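You operate a simulated robot arm through the tools that you are given. There is no shell and no other tool.

The job below is to be done with a simulated robot arm. You get a single attempt, and the scene is never put back.

Task
Wipe the green-ringed port, fit its coupling, start the engine and load it.
Fine: the port is dusty: blue rag, put back; wipe before coupling, couple before starting; start once, with the red lever at DUMP. What is to be rubbed or washed off counts as gone when no trace of it is left.

Only the result counts: the job must be done as asked and must still hold three seconds after the hand-in. Knocking over, shifting, dropping, spilling or breaking anything else fails it.

Robot
A 6-joint arm with a fingered hand, fixed in place. Base frame: the origin is at the foot of the arm, x ahead of it, y to its left, z up; the work surface is at about z = 0.84. Units: m, rad, N and s.
With the tool pointing down near the work surface it reaches from about 0.32 to 0.82 m from the base axis. Its first joint turns from -2.897 to 2.897 rad. Payload 4 kg.
The tool frame sits at the grasp point between the pads (the TCP): z along the fingers, y along the line on which they close. The tips reach 0.026 m beyond it. Largest opening 0.132 m; the body of the gripper starts 0.073 m behind the TCP. The gripper is a hand of 5 fingers: y runs from the thumb to the fingers, the wrist lies at [0, 0, -0.239] in the tool frame, and closing takes about 1.5 s.
Orientation is that of the tool frame in the base frame, as a unit quaternion [w, x, y, z]. With the fingers straight down and closing along the base's y, the tool's x points along the base's -x, its y along +y and its z along -z.

Tools
- The arm moves only by the tool apply_moves. Its argument "deltas" is a list of rows, each a list of 2 entries, a list of its own where there are three numbers: the turn, a rotation vector about the tool's x, y, z in rad, then the shift along the tool's x, y, z in m. In form: [[[wx, wy, wz], [dx, dy, dz]], ...]. A call has 1 to 20 rows; each row shifts and turns the commanded pose from where the row before left it, along the tool's axes as they then stand. "claw" is the closure, from 0 (fully open) to 1 (shut), set as the call begins (left out, the last holds). A row lasts 0.2 s, in which the tool goes at most 0.05 m and 0.15 rad; a call with a longer step from one row to the next is refused whole, and so is a gripper value outside its range. Where a pose cannot be reached the arm comes as near as it can. A force on the tool above 40 N (or 10 N above the force at the start of the call, whichever is more), or a blocked arm, ends the call early, and 0.2 s more pass. The fingers move at their own pace (about 0.045 m/s each) and stop on an object; they squeeze with about 33 N. The grip force told is the motor's: it shows also when the fingers shut on nothing. Time passes only in rows, and 0.2 s behind the last, so rows that do not move let the fingers close. The reply holds the time, the measured pose of the TCP, the force on the tool along the base axes, the opening and the grip force, in the units named above and with some noise, with the torque about the TCP (base axes, N m) and any sound that the robot's microphone picked up.
- Cameras (640 x 400 px; columns grow to the right, rows downward): "scene" is fixed at [0.4001, -0.6504, 1.6177]; the picture's right is [0.98, -0.21, 0.00], its down [-0.11, -0.50, -0.86] and it looks along [0.18, 0.84, -0.51] (base axes); focal length 360 px, centre (320, 200). "wrist" rides on the gripper at [0.084, 0.002, -0.097] in the tool frame; the picture's right is [-0.02, 1.00, 0.00], its down [-0.75, -0.01, -0.66] and it looks along [-0.66, -0.01, 0.75] (tool axes); focal length 270 px, centre (320, 200).
- grab_frame(camera): a new picture of that camera. No time passes.
- finger_targets(finger1, finger2, finger3, finger4, thumb_bend): sets how far each is bent, from 0 (flat) to 1 (curled in); at 0.3 the hand is open as for a grip, at 0.7 the pads meet at the TCP. One left out holds its place. A second passes; each finger stops where it meets its share of the squeeze, and holds until it gets a number again. A gripper value or a shape takes the hand back. It gives what a move gives, with no picture; readings hold the bend of each and the force on the fingers (four entries, about 0 where the hand has none), thumb and palm.
- preshape(shape): the hand has 5 fingers and takes this shape, open, in about a second: jaw (thumb against the fingers, like two jaws); tri (thumb and two fingers); tip (a fingertip pinch); poke (one finger out to press); point (the index stretched); flat (the hand flat); cup (the hand cupped); fist (a fist). The gripper value then closes the fingers along that shape, each until it touches; the sizes above hold for jaw. It gives what a move gives, with no picture.
- probe_pixels(camera, pixels): there is no depth. For up to 12 entries [column, row, z] of the newest picture of that camera ("zoom" is the newest enlarged one), the place [x, y] in the base frame at which the ray of that pixel passes the height z, good to about 0.002 m. No time passes.
- enlarge(camera, box): a new picture of the part [left, top, right, bottom] of that camera's present view, enlarged. No time passes.
- hand_in(): hands the job in; it is judged then, once.

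Unless the task says otherwise, let go and move clear before handing in.

The tools are called after "Emit:" as a command line: name --argument value ..., lists and objects as JSON in quotes. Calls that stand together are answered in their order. apply_moves: Moves the arm, as the interface text tells. Its arguments: {"type":"object","properties":{"deltas":{"type":"array"},"claw":{"type":"number"}},"required":["deltas"]} The other tools are called the same way: preshape (shape) gives the hand a shape; finger_targets (finger1, finger2, finger3, finger4, thumb_bend) moves the fingers one by one; grab_frame (camera) takes a picture; probe_pixels (camera, pixels) gives the place at which the rays of pixels pass given heights; enlarge (camera, box) takes an enlarged picture of a part of a camera's view; hand_in () hands the job in.

At the start:

```text
clock: 0.0
ee_pos: [0.3055, 0.3461, 1.2619]
ee_rot: [-0.001, 0.0, 1.0, 0.0]
force: [-0.2, -0.1, 0.1]
torque: [0.0, -0.02, -0.03]
opening: 0.1318
grip_force: 0.1
shape: jaw
bend: [0.3, 0.3, 0.3, 0.3, 0.3]
finger forces: [0.1, 0.0, 0.0, 0.0, 0.0, 0.0]
```

scene: 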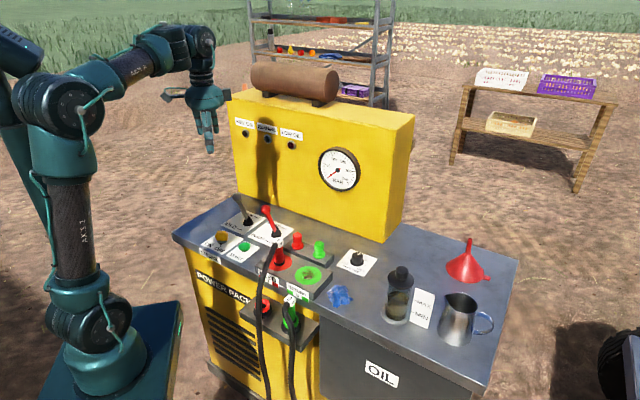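
wrist: 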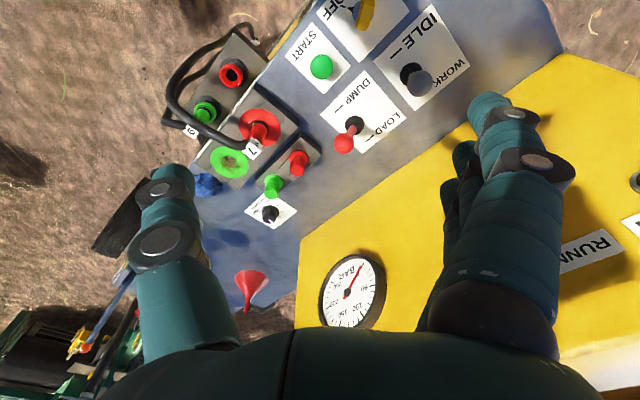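

The scene shows a power pack with labelled levers around (250,230), the ports near (280,265) and (308,275), and a blue rag at (340,296). I'll enlarge these areas to read the details.

Emit:
enlarge --camera "scene" --box '[180, 190, 340, 290]'

Emit:
enlarge --camera "scene" --box '[230, 230, 390, 330]'

Emit:
enlarge --camera "scene" --box '[360, 230, 520, 330]'

Emit:
enlarge --camera "scene" --box '[220, 90, 380, 190]'

Emit:
enlarge --camera "wrist" --box '[160, 0, 480, 200]'

Emit:
enlarge --camera "scene" --box '[220, 280, 380, 380]'

```text
4.00 times, centred on (260, 240) of scene
```

zoom: 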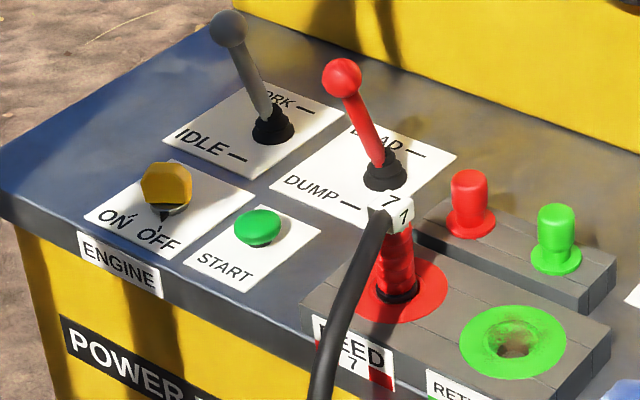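

```text
4.00 times, centred on (310, 280) of scene
```

zoom: 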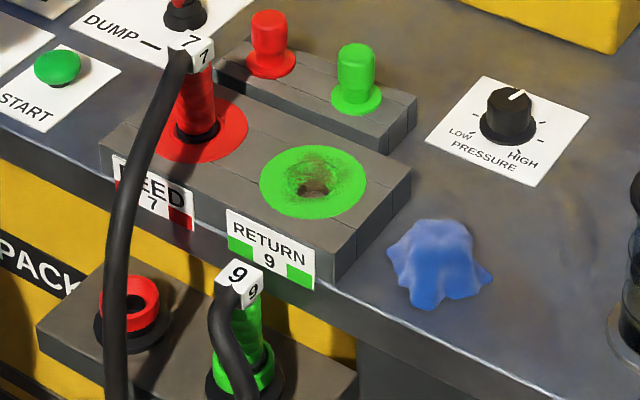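

```text
4.00 times, centred on (440, 280) of scene
```

zoom: 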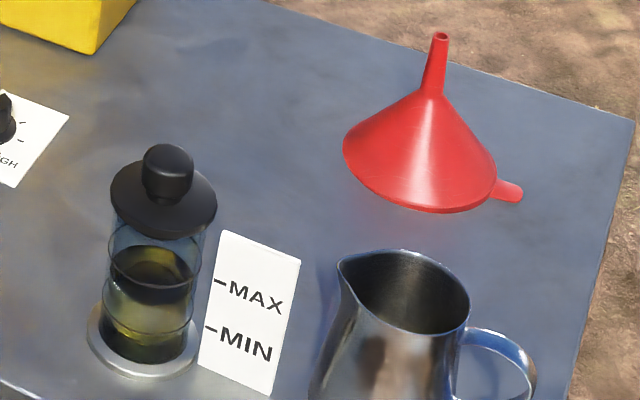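

```text
4.00 times, centred on (300, 140) of scene
```

zoom: 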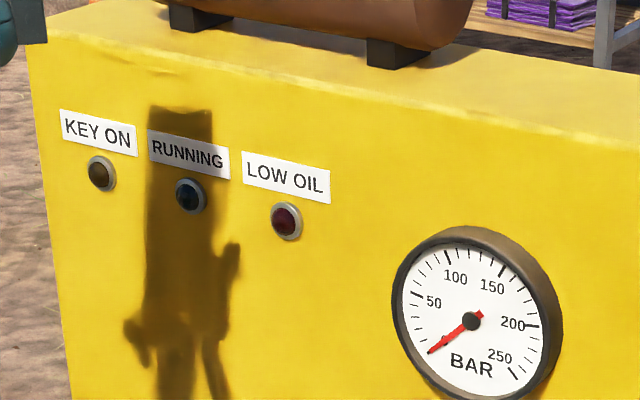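

```text
2.00 times, centred on (320, 100) of wrist
```

zoom: 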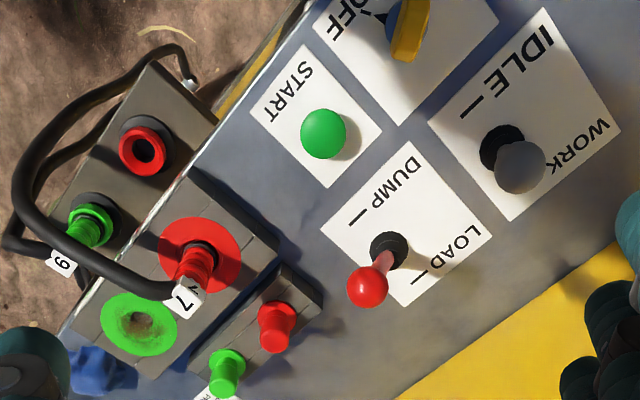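

```text
4.00 times, centred on (300, 330) of scene
```

zoom: 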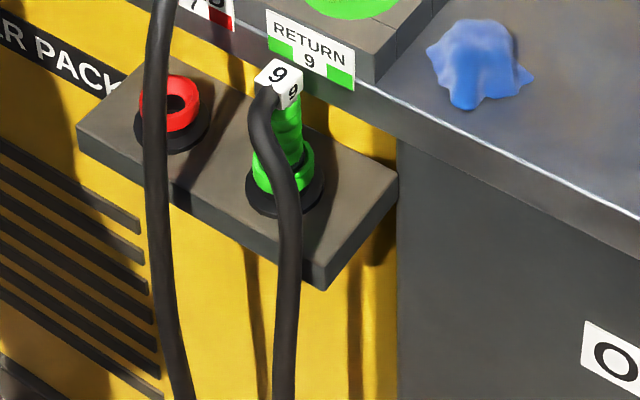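

The rag, the 9 coupling in its park at about (290,300), and the levers are visible. I'll probe key points from both cameras to get positions.

Emit:
probe_pixels --camera "scene" --pixels '[[175, 235, 0.84], [470, 388, 0.84], [516, 262, 0.84], [244, 246, 0.86], [248, 222, 0.84], [276, 233, 0.84], [221, 242, 0.84], [308, 275, 0.88], [340, 304, 0.84], [357, 262, 0.84], [398, 320, 0.84], [455, 340, 0.84]]'

Emit:
grab_frame --camera "wrist"

Emit:
probe_pixels --camera "wrist" --pixels '[[321, 67, 0.86], [355, 125, 0.84], [344, 143, 0.84], [411, 73, 0.84], [364, 10, 0.84], [229, 161, 0.88], [258, 125, 0.88], [231, 71, 0.75], [207, 108, 0.75], [270, 213, 0.84], [207, 184, 0.86], [273, 186, 0.88]]'

```text
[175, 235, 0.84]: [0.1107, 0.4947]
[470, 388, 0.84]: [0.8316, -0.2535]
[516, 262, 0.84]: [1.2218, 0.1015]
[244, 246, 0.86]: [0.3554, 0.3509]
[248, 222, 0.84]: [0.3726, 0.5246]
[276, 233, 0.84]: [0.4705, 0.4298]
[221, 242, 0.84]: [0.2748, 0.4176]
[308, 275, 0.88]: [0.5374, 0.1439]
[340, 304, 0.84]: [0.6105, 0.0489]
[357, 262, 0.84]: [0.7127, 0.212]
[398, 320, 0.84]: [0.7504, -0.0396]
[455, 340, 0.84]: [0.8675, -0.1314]
```

```text
taken
```

wrist: 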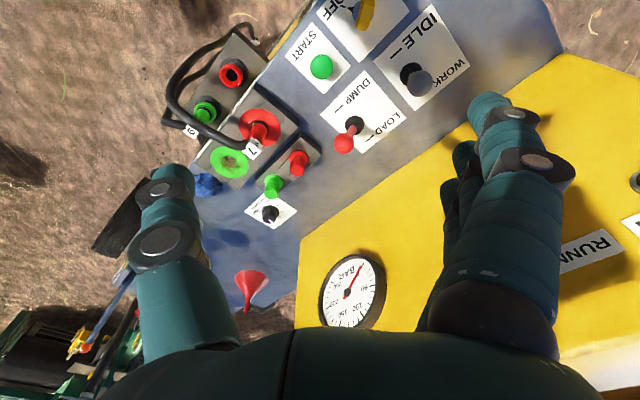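

```text
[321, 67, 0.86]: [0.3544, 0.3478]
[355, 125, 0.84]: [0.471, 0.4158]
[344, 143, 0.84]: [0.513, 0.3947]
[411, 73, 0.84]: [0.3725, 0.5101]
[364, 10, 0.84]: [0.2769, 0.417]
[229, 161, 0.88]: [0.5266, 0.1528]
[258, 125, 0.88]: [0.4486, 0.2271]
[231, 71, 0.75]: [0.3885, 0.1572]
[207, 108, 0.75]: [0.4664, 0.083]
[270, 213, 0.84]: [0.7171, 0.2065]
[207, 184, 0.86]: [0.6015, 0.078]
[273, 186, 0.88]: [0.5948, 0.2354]
```

The two cameras agree on the surface at z = 0.84. Now I'll triangulate the lever balls, the coupling label head, the rag and the port by probing at several heights.

Emit:
probe_pixels --camera "scene" --pixels '[[265.5, 209.2, 0.9], [265.5, 209.2, 0.94], [237, 198, 0.9], [237, 198, 0.94], [308.5, 277, 0.86], [308.5, 277, 0.88], [290, 299, 0.8], [290, 299, 0.86], [288, 330, 0.72], [288, 330, 0.76], [339, 293, 0.86], [339, 293, 0.88]]'

Emit:
probe_pixels --camera "wrist" --pixels '[[343.5, 143.5, 0.9], [343.5, 143.5, 0.94], [420, 84, 0.9], [420, 84, 0.94], [229, 161, 0.86], [229, 161, 0.88], [191, 131, 0.8], [191, 131, 0.86], [207, 108, 0.72], [207, 108, 0.76], [206, 184, 0.86], [206, 184, 0.88]]'

Emit:
enlarge --camera "wrist" --box '[160, 50, 320, 150]'

Emit:
enlarge --camera "wrist" --box '[160, 120, 320, 220]'

Emit:
enlarge --camera "wrist" --box '[300, 0, 460, 100]'

```text
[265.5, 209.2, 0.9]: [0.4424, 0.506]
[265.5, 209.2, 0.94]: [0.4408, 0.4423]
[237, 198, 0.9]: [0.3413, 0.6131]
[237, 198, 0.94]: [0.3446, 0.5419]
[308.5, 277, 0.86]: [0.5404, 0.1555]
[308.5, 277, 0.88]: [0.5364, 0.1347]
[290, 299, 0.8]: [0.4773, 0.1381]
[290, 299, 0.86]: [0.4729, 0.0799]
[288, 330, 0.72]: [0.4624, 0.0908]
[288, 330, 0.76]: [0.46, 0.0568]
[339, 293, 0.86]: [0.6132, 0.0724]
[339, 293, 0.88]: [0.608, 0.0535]
```

```text
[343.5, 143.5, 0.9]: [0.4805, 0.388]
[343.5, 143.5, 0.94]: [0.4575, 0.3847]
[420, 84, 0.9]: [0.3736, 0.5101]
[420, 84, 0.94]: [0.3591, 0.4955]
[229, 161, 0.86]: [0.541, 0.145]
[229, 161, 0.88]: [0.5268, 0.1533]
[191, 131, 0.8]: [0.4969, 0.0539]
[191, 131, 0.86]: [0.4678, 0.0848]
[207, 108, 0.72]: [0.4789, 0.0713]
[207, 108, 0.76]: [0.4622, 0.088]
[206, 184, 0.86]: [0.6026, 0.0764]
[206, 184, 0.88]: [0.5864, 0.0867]
```

```text
4.00 times, centred on (240, 100) of wrist
```

zoom: 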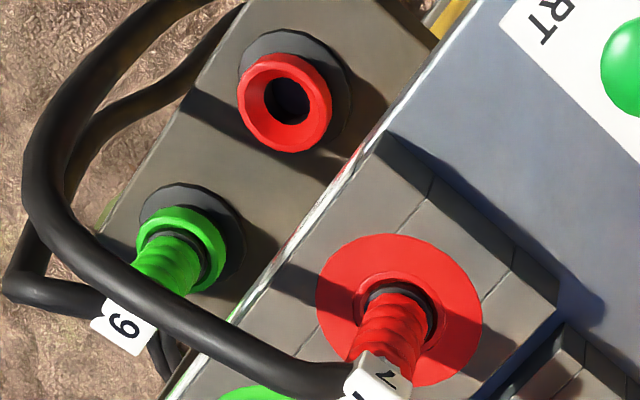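

```text
4.00 times, centred on (240, 170) of wrist
```

zoom: 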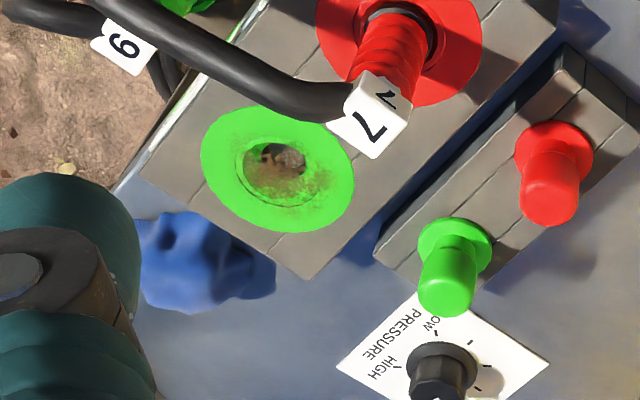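

```text
4.00 times, centred on (380, 50) of wrist
```

zoom: 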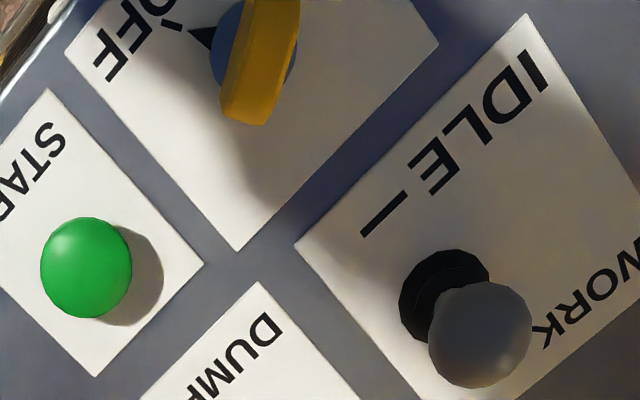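

The red lever's ball comes out at about (0.438,0.383,0.975) and leans to the front (DUMP). The grey lever leans to IDLE, and the port is at about (0.537,0.148,0.867). Next I'll look at the hand itself and at its shapes before touching anything.

Emit:
enlarge --camera "scene" --box '[130, 60, 290, 160]'

Emit:
preshape --shape "tri"

Emit:
enlarge --camera "scene" --box '[130, 60, 290, 160]'

Emit:
grab_frame --camera "wrist"

Emit:
preshape --shape "tip"

Emit:
enlarge --camera "scene" --box '[130, 60, 290, 160]'

Emit:
grab_frame --camera "wrist"

```text
4.00 times, centred on (210, 110) of scene
```

zoom: 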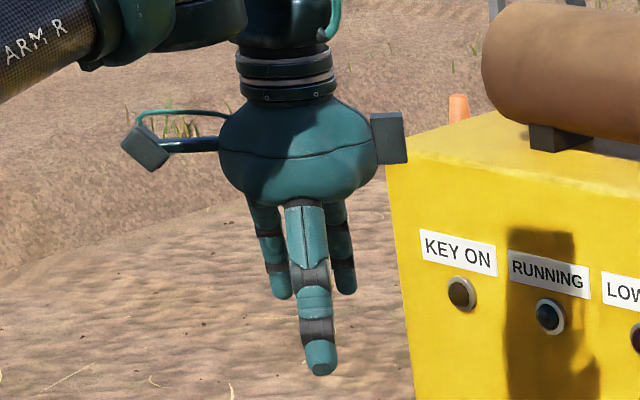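

```text
clock: 0.9
ee_pos: [0.3063, 0.3462, 1.2597]
ee_rot: [0.0, 0.0, 1.0, -0.001]
force: [0.2, -0.5, -0.5]
torque: [0.01, 0.02, 0.0]
opening: 0.1318
grip_force: 0.1
shape: tri
bend: [0.0, 0.3, 0.3, 0.0, 0.3]
finger forces: [0.0, 0.0, 0.0, 0.1, 0.0, 0.0]
```

```text
4.00 times, centred on (210, 110) of scene
```

zoom: 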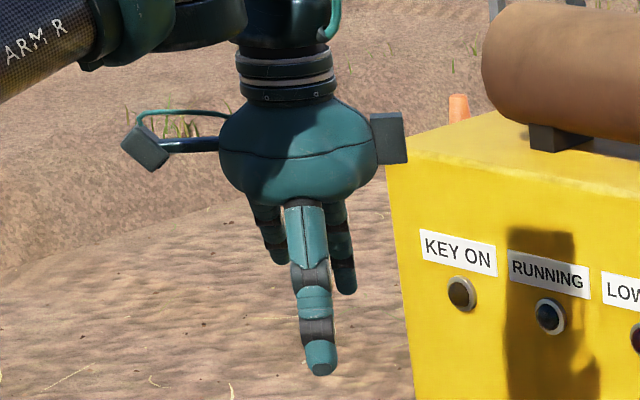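

```text
taken
```

wrist: 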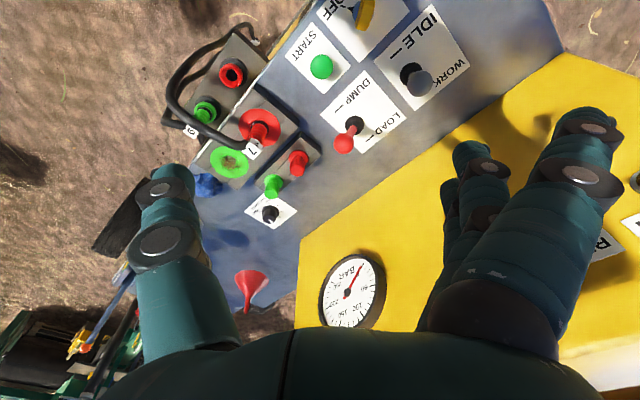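

```text
clock: 1.8
ee_pos: [0.306, 0.3485, 1.2606]
ee_rot: [0.0, 0.001, 1.0, 0.0]
force: [-1.1, -0.3, 0.6]
torque: [0.02, -0.01, 0.0]
opening: 0.1318
grip_force: 0.1
shape: tip
bend: [0.0, 0.3, 0.3, 0.0, 0.3]
finger forces: [0.0, 0.1, 0.1, 0.0, 0.0, 0.1]
```

```text
4.00 times, centred on (210, 110) of scene
```

zoom: 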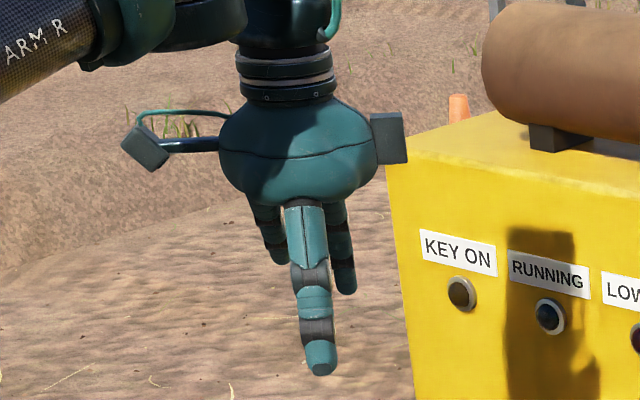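

```text
taken
```

wrist: 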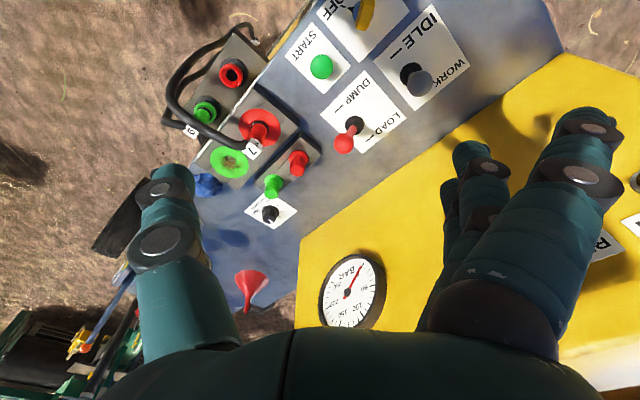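

In the tri and tip shapes fingers 1 and 4 splay out flat, and jaw keeps all four fingers together. The bench axes run at about 45° in the base frame, so I'll go back to jaw and turn the tool so its y lies along the bench edge.

Emit:
preshape --shape "jaw"

Emit:
apply_moves --deltas '[[[0, 0, 0.1473], [0, 0, 0]], [[0, 0, 0.1473], [0, 0, 0]], [[0, 0, 0.1473], [0, 0, 0]], [[0, 0, 0.1473], [0, 0, 0]], [[0, 0, 0.1473], [0, 0, 0]], [[0, 0, 0.1473], [0, 0, 0]], [[0, 0, 0.1473], [0, 0, 0]], [[0, 0, 0.1473], [0, 0, 0]], [[0, 0, 0.1473], [0, 0, 0]], [[0, 0, 0.1473], [0, 0, 0]], [[0, 0, 0.1473], [0, 0, 0]], [[0, 0, 0.1473], [0, 0, 0]], [[0, 0, 0.1473], [0, 0, 0]], [[0, 0, 0.1473], [0, 0, 0]], [[0, 0, 0.1473], [0, 0, 0]], [[0, 0, 0.1473], [0, 0, 0]]]' --claw 0

Emit:
grab_frame --camera "scene"

Emit:
grab_frame --camera "wrist"

```text
clock: 2.7
ee_pos: [0.3071, 0.3462, 1.2617]
ee_rot: [0.0, -0.001, 1.0, 0.0]
force: [-0.1, 0.6, -0.1]
torque: [0.01, 0.01, 0.02]
opening: 0.132
grip_force: 0.0
shape: jaw
bend: [0.3, 0.3, 0.3, 0.3, 0.3]
finger forces: [0.0, 0.0, 0.0, 0.0, 0.1, 0.1]
```

```text
clock: 6.1
ee_pos: [0.3062, 0.3479, 1.2612]
ee_rot: [0.0, 0.925, 0.381, -0.001]
force: [-0.1, 0.1, -0.7]
torque: [0.0, -0.03, 0.0]
opening: 0.1318
grip_force: 0.1
shape: jaw
bend: [0.3, 0.3, 0.3, 0.3, 0.3]
finger forces: [0.0, 0.0, 0.1, 0.0, 0.0, 0.0]
```

```text
taken
```

scene: 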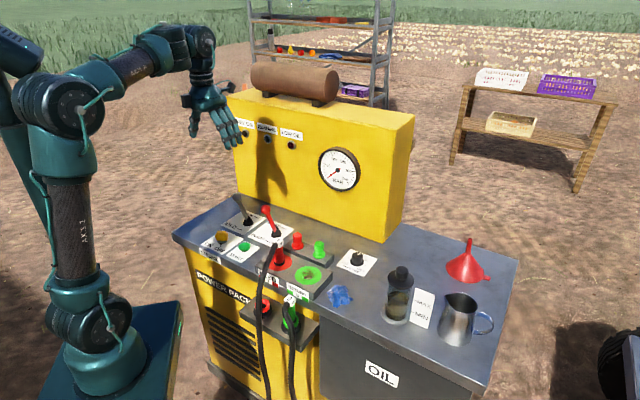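

```text
taken
```

wrist: 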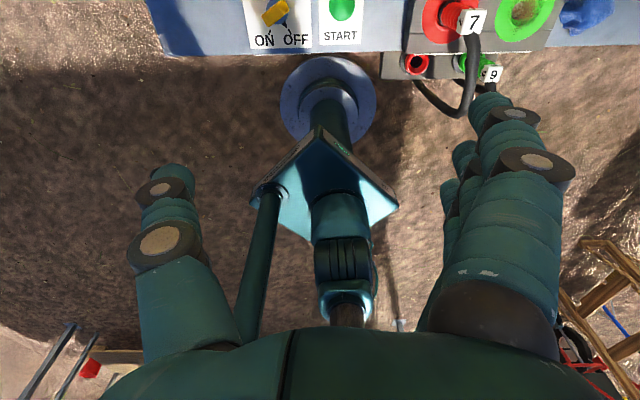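

The tool turned fully, with x now along the bench's depth at about 45°, and the wrist view shows the bench edge level near row 50. I'll inspect how the fingers are spread.

Emit:
enlarge --camera "scene" --box '[150, 60, 310, 160]'

Emit:
enlarge --camera "wrist" --box '[240, 0, 640, 120]'

```text
4.00 times, centred on (230, 110) of scene
```

zoom: 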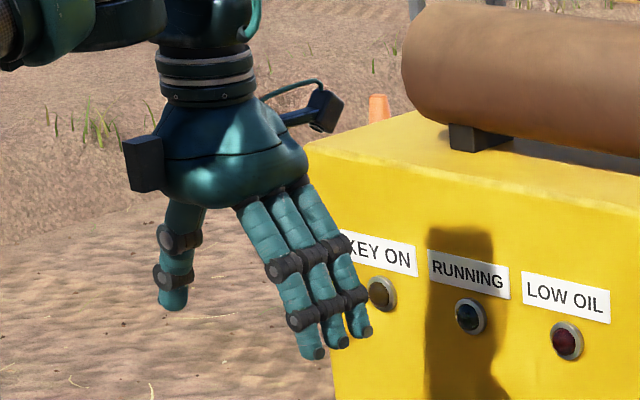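

```text
1.60 times, centred on (440, 60) of wrist
```

zoom: 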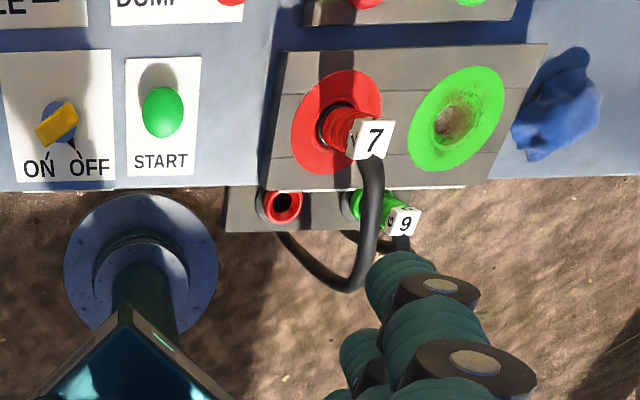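

Fingers sit in a row along tool x with the thumb opposite. I'll travel along the bench to hover above the port and rag and look down from there.

Emit:
apply_moves --deltas '[[[0, 0, 0], [0, 0.04, 0.02]], [[0, 0, 0], [0, 0.04, 0.02]], [[0, 0, 0], [0, 0.04, 0.02]], [[0, 0, 0], [0, 0.04, 0.02]], [[0, 0, 0], [0, 0.04, 0.02]], [[0, 0, 0], [0, 0.04, 0.02]], [[0, 0, 0], [0, 0.04, 0.02]], [[0, 0, 0], [0, 0.04, 0.02]], [[0, 0, 0], [0.01, 0.04, 0.02]]]'

Emit:
grab_frame --camera "wrist"

Emit:
grab_frame --camera "scene"

```text
clock: 8.1
ee_pos: [0.5668, 0.0995, 1.0815]
ee_rot: [0.0, 0.924, 0.383, 0.0]
force: [0.3, 0.4, 0.3]
torque: [0.02, -0.01, -0.03]
opening: 0.1317
grip_force: 0.0
shape: jaw
bend: [0.3, 0.3, 0.3, 0.3, 0.3]
finger forces: [0.0, 0.0, 0.0, 0.0, 0.0, 0.0]
```

```text
taken
```

wrist: 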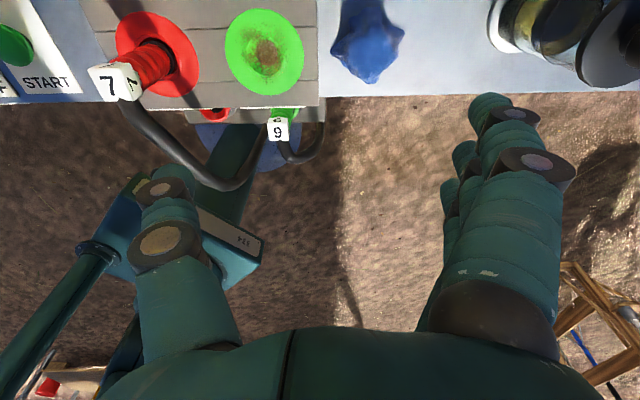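

```text
taken
```

scene: 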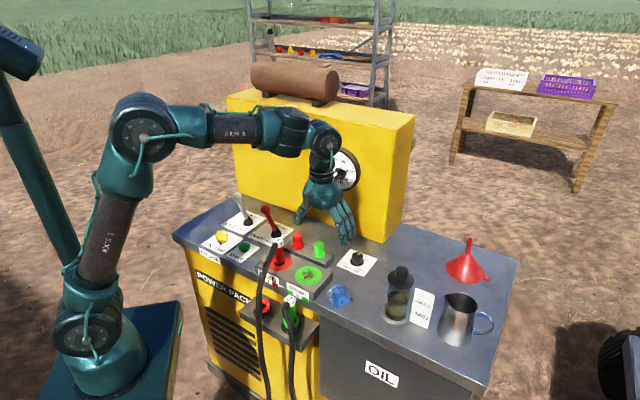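

From here the block's right end is at column 318, the rag spans columns 330–405, and the port ring centre is near (264,52). I'll probe these.

Emit:
probe_pixels --camera "wrist" --pixels '[[318, 90, 0.87], [318, 20, 0.87], [331, 45, 0.84], [405, 30, 0.84], [368, 83, 0.84], [366, 40, 0.865], [264, 52, 0.87], [302, 45, 0.87], [226, 58, 0.87], [278, 128, 0.86], [262, 95, 0.87], [515, 20, 0.84]]'

Emit:
enlarge --camera "wrist" --box '[180, 0, 420, 180]'

Emit:
enlarge --camera "scene" --box '[230, 170, 390, 320]'

```text
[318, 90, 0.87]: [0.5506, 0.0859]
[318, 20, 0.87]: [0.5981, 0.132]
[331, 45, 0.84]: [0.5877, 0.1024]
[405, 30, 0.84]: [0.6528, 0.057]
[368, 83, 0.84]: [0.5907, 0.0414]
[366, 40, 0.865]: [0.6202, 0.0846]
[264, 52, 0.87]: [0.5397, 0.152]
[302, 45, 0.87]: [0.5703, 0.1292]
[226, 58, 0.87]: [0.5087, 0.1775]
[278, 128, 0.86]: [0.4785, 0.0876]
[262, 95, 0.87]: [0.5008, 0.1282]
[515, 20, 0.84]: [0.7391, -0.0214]
```

```text
2.22 times, centred on (300, 90) of wrist
```

zoom: 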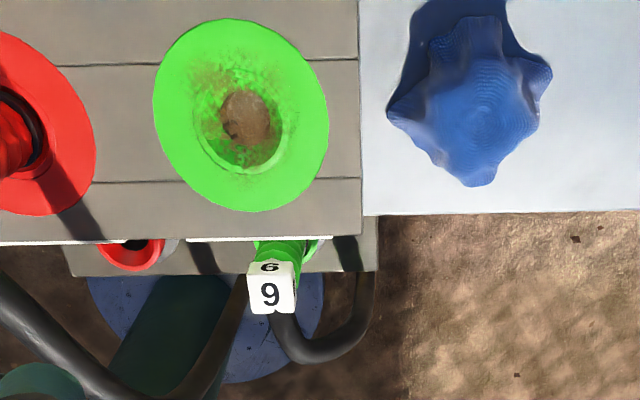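

```text
2.67 times, centred on (310, 245) of scene
```

zoom: 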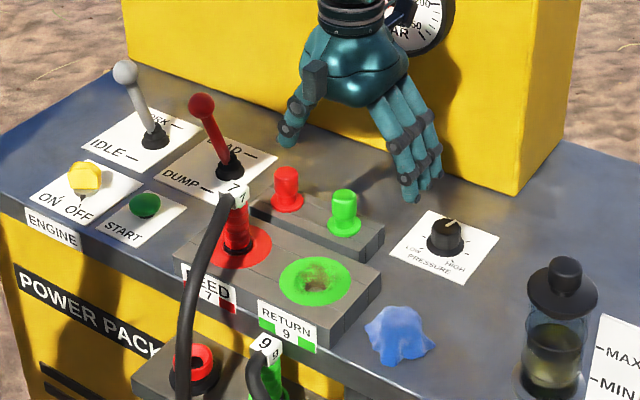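

The block ends at u≈0.329 along the bench and the rag spans u 0.343–0.42, so closing across the bench's depth is safer. I'll turn the tool back 90° and hover over the rag.

Emit:
apply_moves --deltas '[[[0, 0, -0.1428], [0, 0, 0]], [[0, 0, -0.1428], [0, 0, 0]], [[0, 0, -0.1428], [0, 0, 0]], [[0, 0, -0.1428], [0, 0, 0]], [[0, 0, -0.1428], [0, 0, 0]], [[0, 0, -0.1428], [0, 0, 0]], [[0, 0, -0.1428], [0, 0, 0]], [[0, 0, -0.1428], [0, 0, 0]], [[0, 0, -0.1428], [0, 0, 0]], [[0, 0, -0.1428], [0, 0, 0]], [[0, 0, -0.1428], [0, 0, 0]], [[0, 0, 0], [-0.03, 0.008, 0.03]], [[0, 0, 0], [-0.028, 0.008, 0.03]], [[0, 0, 0], [0, 0, 0.03]]]'

Emit:
grab_frame --camera "wrist"

Emit:
enlarge --camera "scene" --box '[270, 180, 430, 330]'

```text
clock: 11.1
ee_pos: [0.6195, 0.0688, 0.9924]
ee_rot: [0.0, 0.383, 0.924, 0.0]
force: [0.0, 0.0, 0.4]
torque: [-0.02, 0.02, 0.03]
opening: 0.1317
grip_force: 0.1
shape: jaw
bend: [0.3, 0.3, 0.3, 0.3, 0.3]
finger forces: [0.0, 0.0, 0.0, 0.0, 0.0, 0.1]
```

```text
taken
```

wrist: 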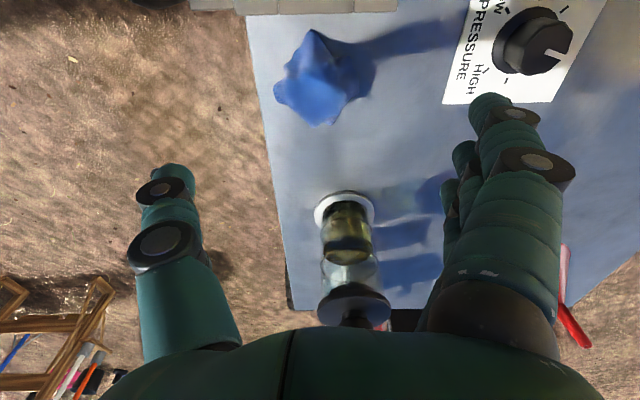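

```text
2.67 times, centred on (350, 255) of scene
```

zoom: 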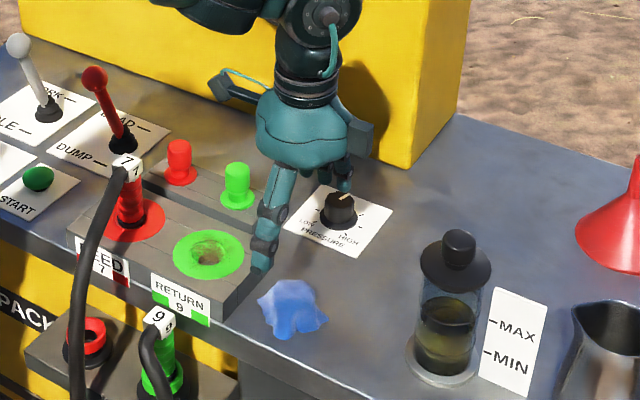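

The rag sits centred at about (322,80) in the wrist view, column-aligned with the TCP. I'll probe its outline to centre on it before going down.

Emit:
probe_pixels --camera "wrist" --pixels '[[274, 90, 0.84], [318, 125, 0.84], [374, 72, 0.84], [312, 31, 0.84], [320, 65, 0.88], [322, 80, 0.86], [390, 12, 0.84], [320, 12, 0.87], [265, 100, 0.84], [348, 193, 0.85]]'

Emit:
enlarge --camera "wrist" --box '[220, 0, 420, 140]'

```text
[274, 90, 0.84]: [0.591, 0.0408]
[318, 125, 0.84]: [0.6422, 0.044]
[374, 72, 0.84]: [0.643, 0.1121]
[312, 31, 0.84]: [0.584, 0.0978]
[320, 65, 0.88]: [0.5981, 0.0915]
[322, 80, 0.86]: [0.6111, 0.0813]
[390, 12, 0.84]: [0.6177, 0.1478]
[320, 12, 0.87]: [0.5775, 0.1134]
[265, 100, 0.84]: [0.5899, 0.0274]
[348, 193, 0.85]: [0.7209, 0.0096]
```

```text
2.86 times, centred on (320, 70) of wrist
```

zoom: 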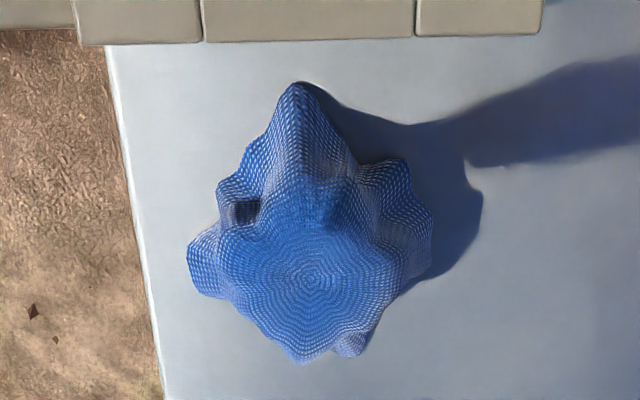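

The rag's outline gives a centre at u≈0.383, v≈0.488, and the TCP is over it. I'll lower to z≈0.880 with the hand open.

Emit:
apply_moves --deltas '[[[0, 0, 0], [0, 0, 0.025]], [[0, 0, 0], [0, 0, 0.025]], [[0, 0, 0], [0, 0, 0.025]], [[0, 0, 0], [0, 0, 0.02]], [[0, 0, 0], [0, 0, 0.017]]]'

Emit:
grab_frame --camera "wrist"

Emit:
enlarge --camera "scene" --box '[290, 220, 410, 330]'

```text
clock: 12.3
ee_pos: [0.6205, 0.0697, 0.879]
ee_rot: [0.0, 0.383, 0.924, 0.0]
force: [0.4, 0.0, 0.9]
torque: [0.03, 0.0, 0.0]
opening: 0.1318
grip_force: 0.0
shape: jaw
bend: [0.3, 0.3, 0.3, 0.3, 0.3]
finger forces: [0.1, 0.0, 0.0, 0.1, 0.0, 0.1]
```

```text
taken
```

wrist: 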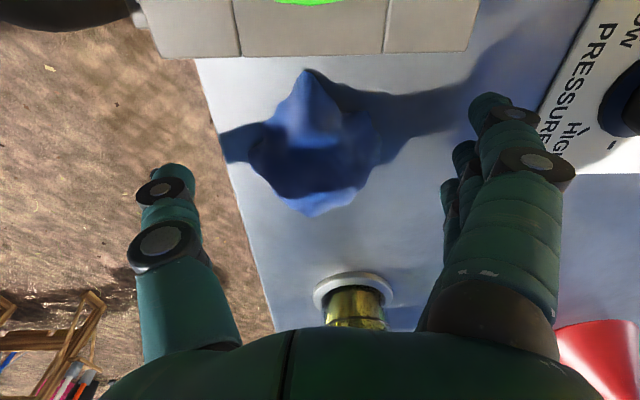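

```text
3.64 times, centred on (350, 275) of scene
```

zoom: 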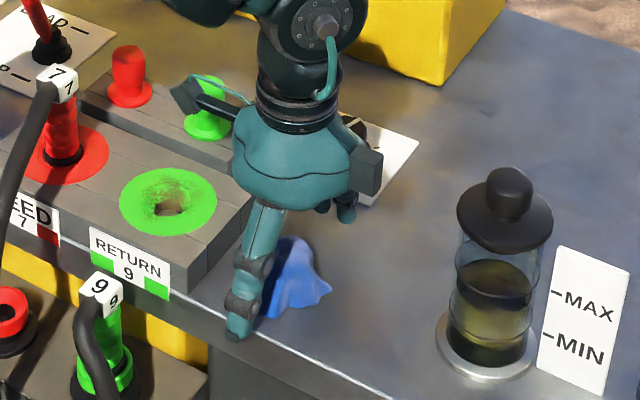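

The thumb is in front of the rag and the fingers are behind it, with no contact force. I'll close on it.

Emit:
apply_moves --deltas '[[[0, 0, 0], [0, 0, 0]], [[0, 0, 0], [0, 0, 0]], [[0, 0, 0], [0, 0, 0]], [[0, 0, 0], [0, 0, 0]], [[0, 0, 0], [0, 0, 0]], [[0, 0, 0], [0, 0, 0]], [[0, 0, 0], [0, 0, 0]], [[0, 0, 0], [0, 0, 0]], [[0, 0, 0], [0, 0, 0]], [[0, 0, 0], [0, 0, 0]]]' --claw 1

Emit:
grab_frame --camera "wrist"

Emit:
enlarge --camera "scene" --box '[290, 220, 410, 330]'

```text
clock: 14.5
ee_pos: [0.6198, 0.0696, 0.8792]
ee_rot: [0.001, 0.384, 0.923, 0.0]
force: [-1.2, -1.6, 1.3]
torque: [0.01, -0.01, 0.02]
opening: 0.032
grip_force: 33.0
shape: jaw
bend: [0.75, 0.73, 0.73, 0.67, 0.71]
finger forces: [6.5, 11.3, 11.4, 0.1, 28.3, 0.1]
```

```text
taken
```

wrist: 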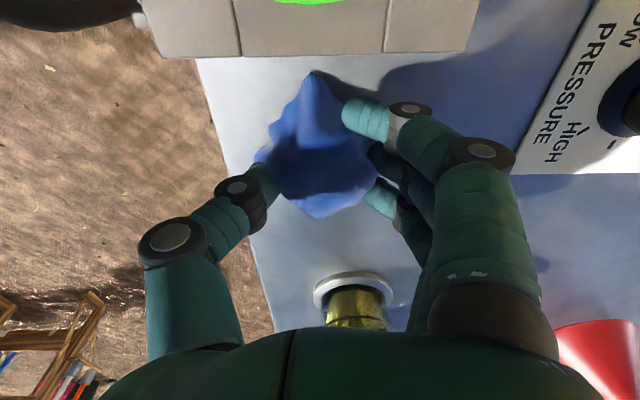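

```text
3.64 times, centred on (350, 275) of scene
```

zoom: 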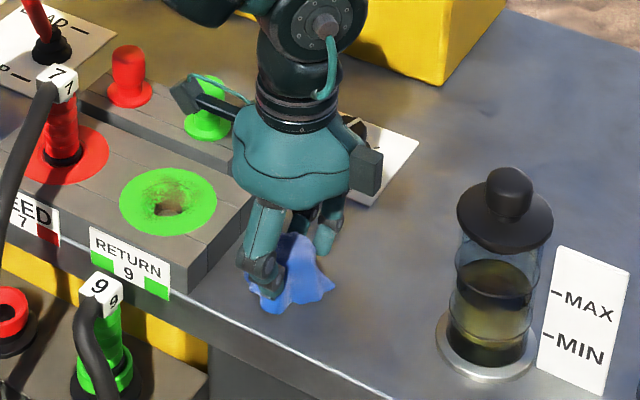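

Three fingers and the thumb hold the rag at about 33 N, with an opening of 0.032. I'll lift it straight up and check it comes along.

Emit:
apply_moves --deltas '[[[0, 0, 0], [0, 0, -0.02]], [[0, 0, 0], [0, 0, -0.03]], [[0, 0, 0], [0, 0, -0.03]], [[0, 0, 0], [0, 0, -0.03]], [[0, 0, 0], [0, 0, -0.03]], [[0, 0, 0], [0, 0, 0]]]'

Emit:
grab_frame --camera "wrist"

Emit:
enlarge --camera "scene" --box '[290, 200, 410, 310]'

```text
clock: 15.9
ee_pos: [0.6202, 0.0694, 1.0197]
ee_rot: [0.0, 0.383, 0.924, -0.001]
force: [-0.1, 0.3, -0.5]
torque: [-0.03, -0.04, -0.02]
opening: 0.0316
grip_force: 33.0
shape: jaw
bend: [0.75, 0.73, 0.72, 0.67, 0.71]
finger forces: [6.1, 11.7, 11.6, 0.1, 27.5, 0.0]
```

```text
taken
```

wrist: 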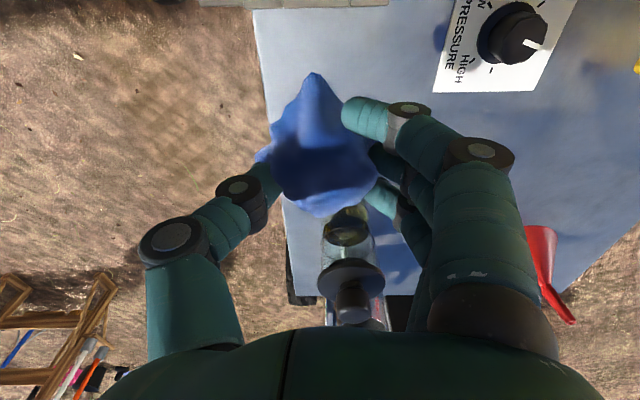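

```text
3.64 times, centred on (350, 255) of scene
```

zoom: 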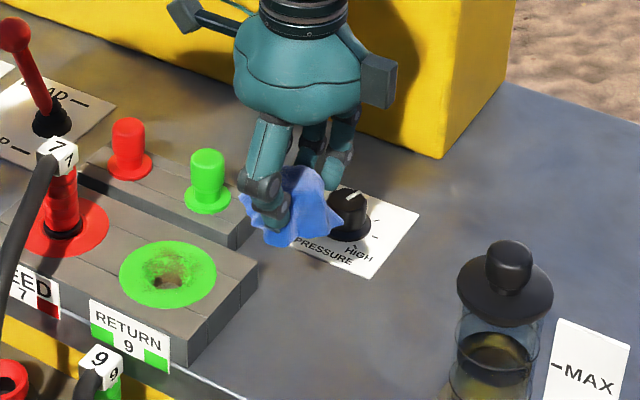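

The rag is held and clear. I'll turn the hand 90° so the camera sits behind the port, then move over the green ring at z≈0.93.

Emit:
apply_moves --deltas '[[[0, 0, 0.1428], [0, 0, 0]], [[0, 0, 0.1428], [0, 0, 0]], [[0, 0, 0.1428], [0, 0, 0]], [[0, 0, 0.1428], [0, 0, 0]], [[0, 0, 0.1428], [0, 0, 0]], [[0, 0, 0.1428], [0, 0, 0]], [[0, 0, 0.1428], [0, 0, 0]], [[0, 0, 0.1428], [0, 0, 0]], [[0, 0, 0.1428], [0, 0, 0]], [[0, 0, 0.1428], [0, 0, 0]], [[0, 0, 0.1428], [0, 0, 0]], [[0, 0, 0], [-0.0017, -0.029, 0]], [[0, 0, 0], [-0.0017, -0.029, 0]], [[0, 0, 0], [-0.0017, -0.029, 0]], [[0, 0, 0], [-0.0017, -0.028, 0]], [[0, 0, 0], [0, 0, 0.03]], [[0, 0, 0], [0, 0, 0.03]], [[0, 0, 0], [0, 0, 0.025]]]'

Emit:
grab_frame --camera "wrist"

Emit:
enlarge --camera "scene" --box '[240, 180, 400, 320]'

```text
clock: 19.7
ee_pos: [0.5333, 0.1476, 0.9338]
ee_rot: [0.0, 0.924, 0.383, -0.001]
force: [0.1, -0.8, -0.3]
torque: [-0.01, 0.01, 0.02]
opening: 0.0315
grip_force: 33.0
shape: jaw
bend: [0.75, 0.73, 0.72, 0.67, 0.71]
finger forces: [5.6, 11.7, 11.7, 0.1, 27.3, 0.1]
```

```text
taken
```

wrist: 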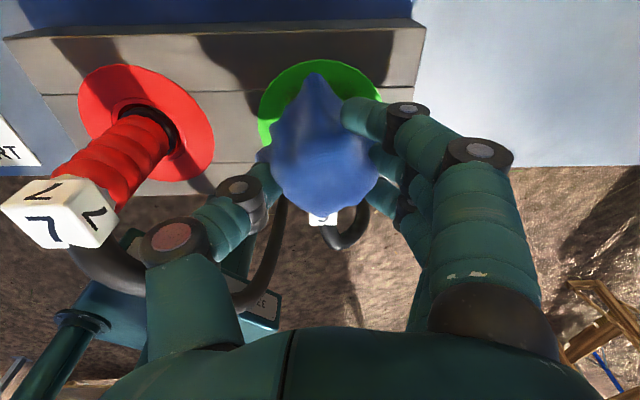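

```text
2.86 times, centred on (320, 250) of scene
```

zoom: 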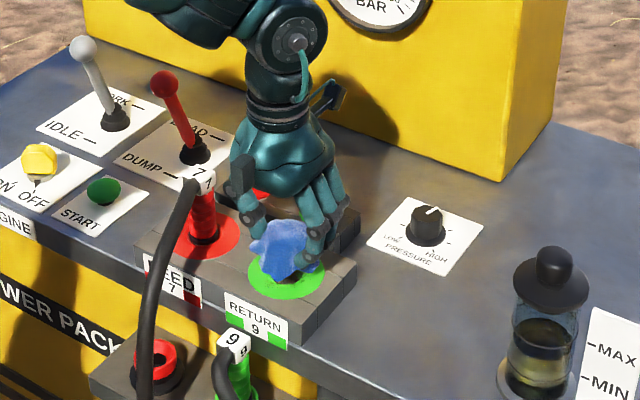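

The rag hangs directly over the green ring (ring visible around it at (320,90)) and clear of coupling 7. I'll lower in small steps until I feel contact.

Emit:
apply_moves --deltas '[[[0, 0, 0], [0, 0, 0.008]], [[0, 0, 0], [0, 0, 0.008]], [[0, 0, 0], [0, 0, 0.005]], [[0, 0, 0], [0, 0, 0.004]], [[0, 0, 0], [0, 0, 0]]]'

Emit:
apply_moves --deltas '[[[0, 0, 0], [0, 0, 0.003]], [[0, 0, 0], [0, 0, 0]]]'

```text
clock: 20.9
ee_pos: [0.5342, 0.1472, 0.911]
ee_rot: [0.001, 0.924, 0.383, 0.002]
force: [-1.8, 1.1, 15.3]
torque: [-0.19, -0.19, -0.03]
opening: 0.0318
grip_force: 33.3
shape: jaw
bend: [0.75, 0.73, 0.73, 0.67, 0.71]
finger forces: [5.7, 12.0, 12.0, 0.0, 30.2, 0.0]
```

```text
clock: 21.5
ee_pos: [0.5344, 0.146, 0.9088]
ee_rot: [0.0, 0.924, 0.383, 0.002]
force: [-5.9, 5.2, 37.7]
torque: [-0.08, -0.13, 0.02]
opening: 0.0327
grip_force: 33.5
shape: jaw
bend: [0.76, 0.74, 0.74, 0.67, 0.72]
finger forces: [5.1, 13.1, 13.2, 0.0, 36.2, 0.0]
```

Contact began at z≈0.911 and the load is now 38 N, too much for stroking. I'll back off 2 mm and rub in a small zigzag of about ±15 mm.

Emit:
apply_moves --deltas '[[[0, 0, 0], [0, 0, -0.002]], [[0, 0, 0], [0, 0.008, 0]], [[0, 0, 0], [0.0, 0.008, 0]], [[0, 0, 0], [0.008, 0, 0]], [[0, 0, 0], [0.008, -0.008, 0]], [[0, 0, 0], [0, -0.008, 0]], [[0, 0, 0], [0, -0.008, 0]], [[0, 0, 0], [-0.008, -0.006, 0]], [[0, 0, 0], [-0.008, 0, 0]], [[0, 0, 0], [-0.008, 0, 0]], [[0, 0, 0], [-0.008, 0.006, 0]], [[0, 0, 0], [0, 0.008, 0]], [[0, 0, 0], [0, 0.008, 0]], [[0, 0, 0], [0.008, 0.006, 0]], [[0, 0, 0], [0.008, -0.006, 0]], [[0, 0, 0], [0, -0.008, 0]]]'

Emit:
grab_frame --camera "wrist"

Emit:
enlarge --camera "scene" --box '[240, 180, 400, 320]'

```text
clock: 24.9
ee_pos: [0.5339, 0.1476, 0.9074]
ee_rot: [0.0, 0.924, 0.383, 0.0]
force: [0.6, 0.5, 0.6]
torque: [0.0, -0.05, 0.0]
opening: 0.0314
grip_force: 32.7
shape: jaw
bend: [0.76, 0.72, 0.72, 0.67, 0.73]
finger forces: [0.1, 13.2, 12.8, 0.0, 25.6, 0.0]
```

```text
taken
```

wrist: 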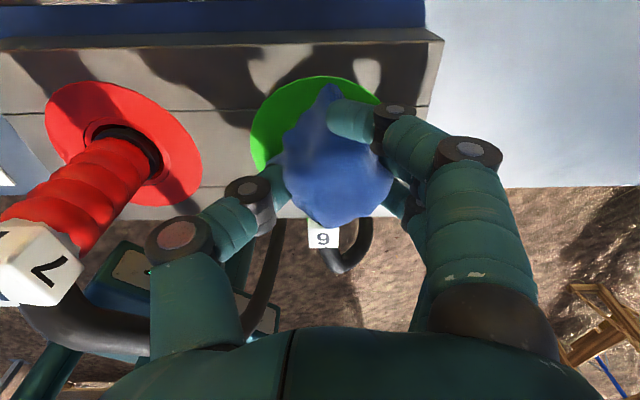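

```text
2.86 times, centred on (320, 250) of scene
```

zoom: 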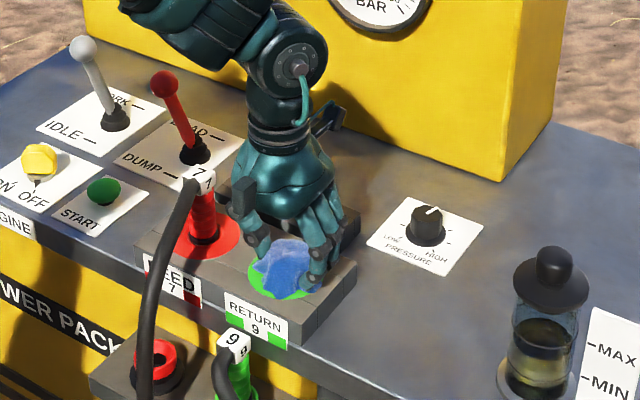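

The rag slipped slightly in the grip and contact force is now near zero. I'll lift up and shift aside to check whether dust remains.

Emit:
apply_moves --deltas '[[[0, 0, 0], [0, 0, -0.02]], [[0, 0, 0], [0, 0, -0.03]], [[0, 0, 0], [0, 0, -0.03]], [[0, 0, 0], [-0.03, 0.03, -0.03]], [[0, 0, 0], [-0.03, 0.03, -0.02]], [[0, 0, 0], [-0.03, 0.02, 0]]]'

Emit:
enlarge --camera "scene" --box '[260, 230, 360, 310]'

Emit:
grab_frame --camera "wrist"

```text
refused: row 4 steps farther than a row can; nothing moved
```

```text
5.00 times, centred on (310, 270) of scene
```

zoom: 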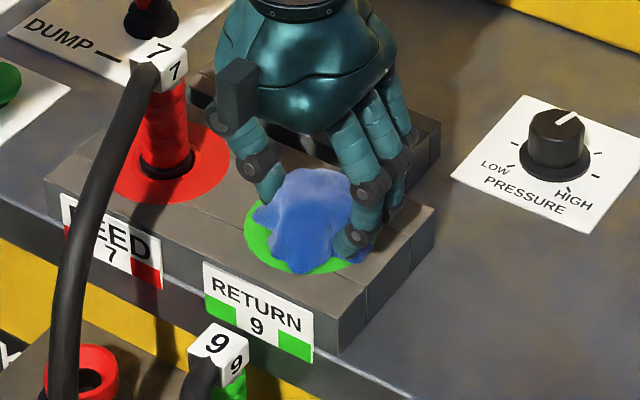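

```text
taken
```

wrist: 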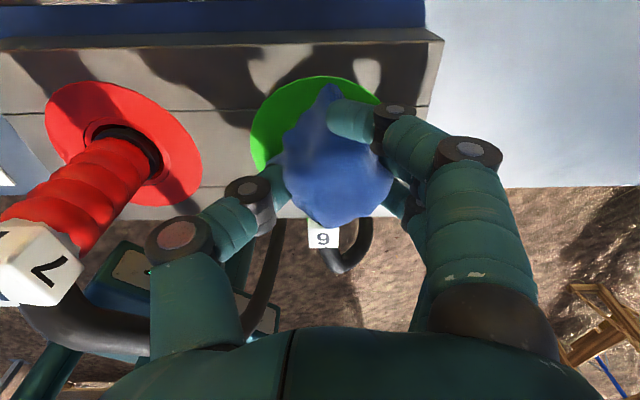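

That call was refused because one row was too long, so nothing moved. I'll repeat it with shorter rows.

Emit:
apply_moves --deltas '[[[0, 0, 0], [0, 0, -0.02]], [[0, 0, 0], [0, 0, -0.03]], [[0, 0, 0], [0, 0, -0.03]], [[0, 0, 0], [0, 0, -0.03]], [[0, 0, 0], [0, 0.035, 0]], [[0, 0, 0], [0, 0.035, 0]]]'

Emit:
enlarge --camera "scene" --box '[260, 230, 360, 310]'

Emit:
grab_frame --camera "wrist"

```text
clock: 26.3
ee_pos: [0.5835, 0.0986, 1.0181]
ee_rot: [-0.001, 0.924, 0.383, 0.0]
force: [0.9, 0.7, -0.5]
torque: [0.01, 0.0, 0.0]
opening: 0.031
grip_force: 33.0
shape: jaw
bend: [0.76, 0.72, 0.72, 0.67, 0.73]
finger forces: [0.2, 13.1, 12.8, 0.0, 25.8, 0.0]
```

```text
5.00 times, centred on (310, 270) of scene
```

zoom: 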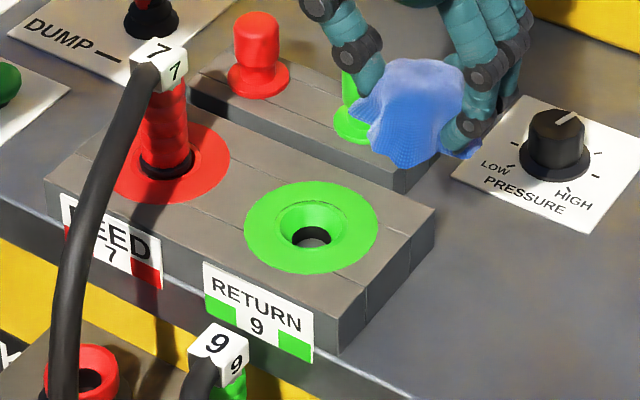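

```text
taken
```

wrist: 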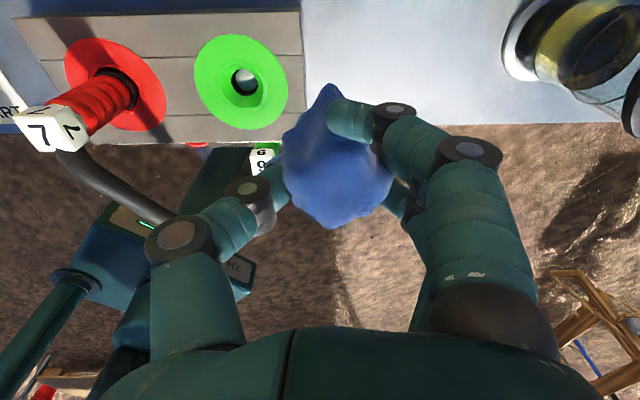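

Both views now show a clean green ring. I'll enlarge the wrist view around (240,80) to look for any remaining trace.

Emit:
enlarge --camera "wrist" --box '[180, 20, 310, 140]'

Emit:
enlarge --camera "scene" --box '[285, 255, 335, 295]'

Emit:
enlarge --camera "wrist" --box '[240, 60, 440, 240]'

```text
3.33 times, centred on (245, 80) of wrist
```

zoom: 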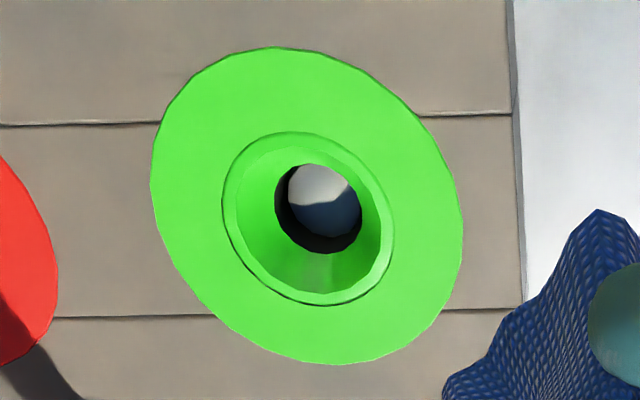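

```text
10.00 times, centred on (310, 275) of scene
```

zoom: 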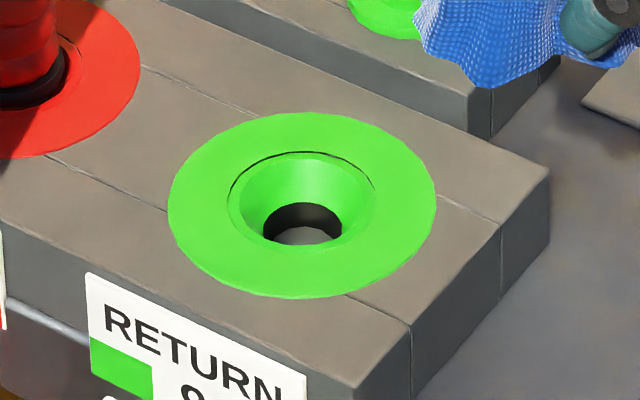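

```text
2.22 times, centred on (340, 150) of wrist
```

zoom: 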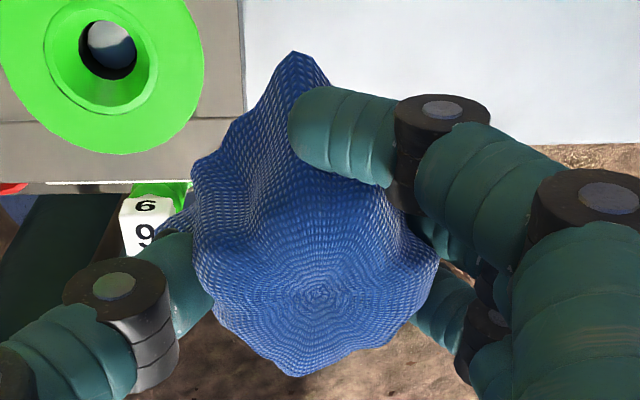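

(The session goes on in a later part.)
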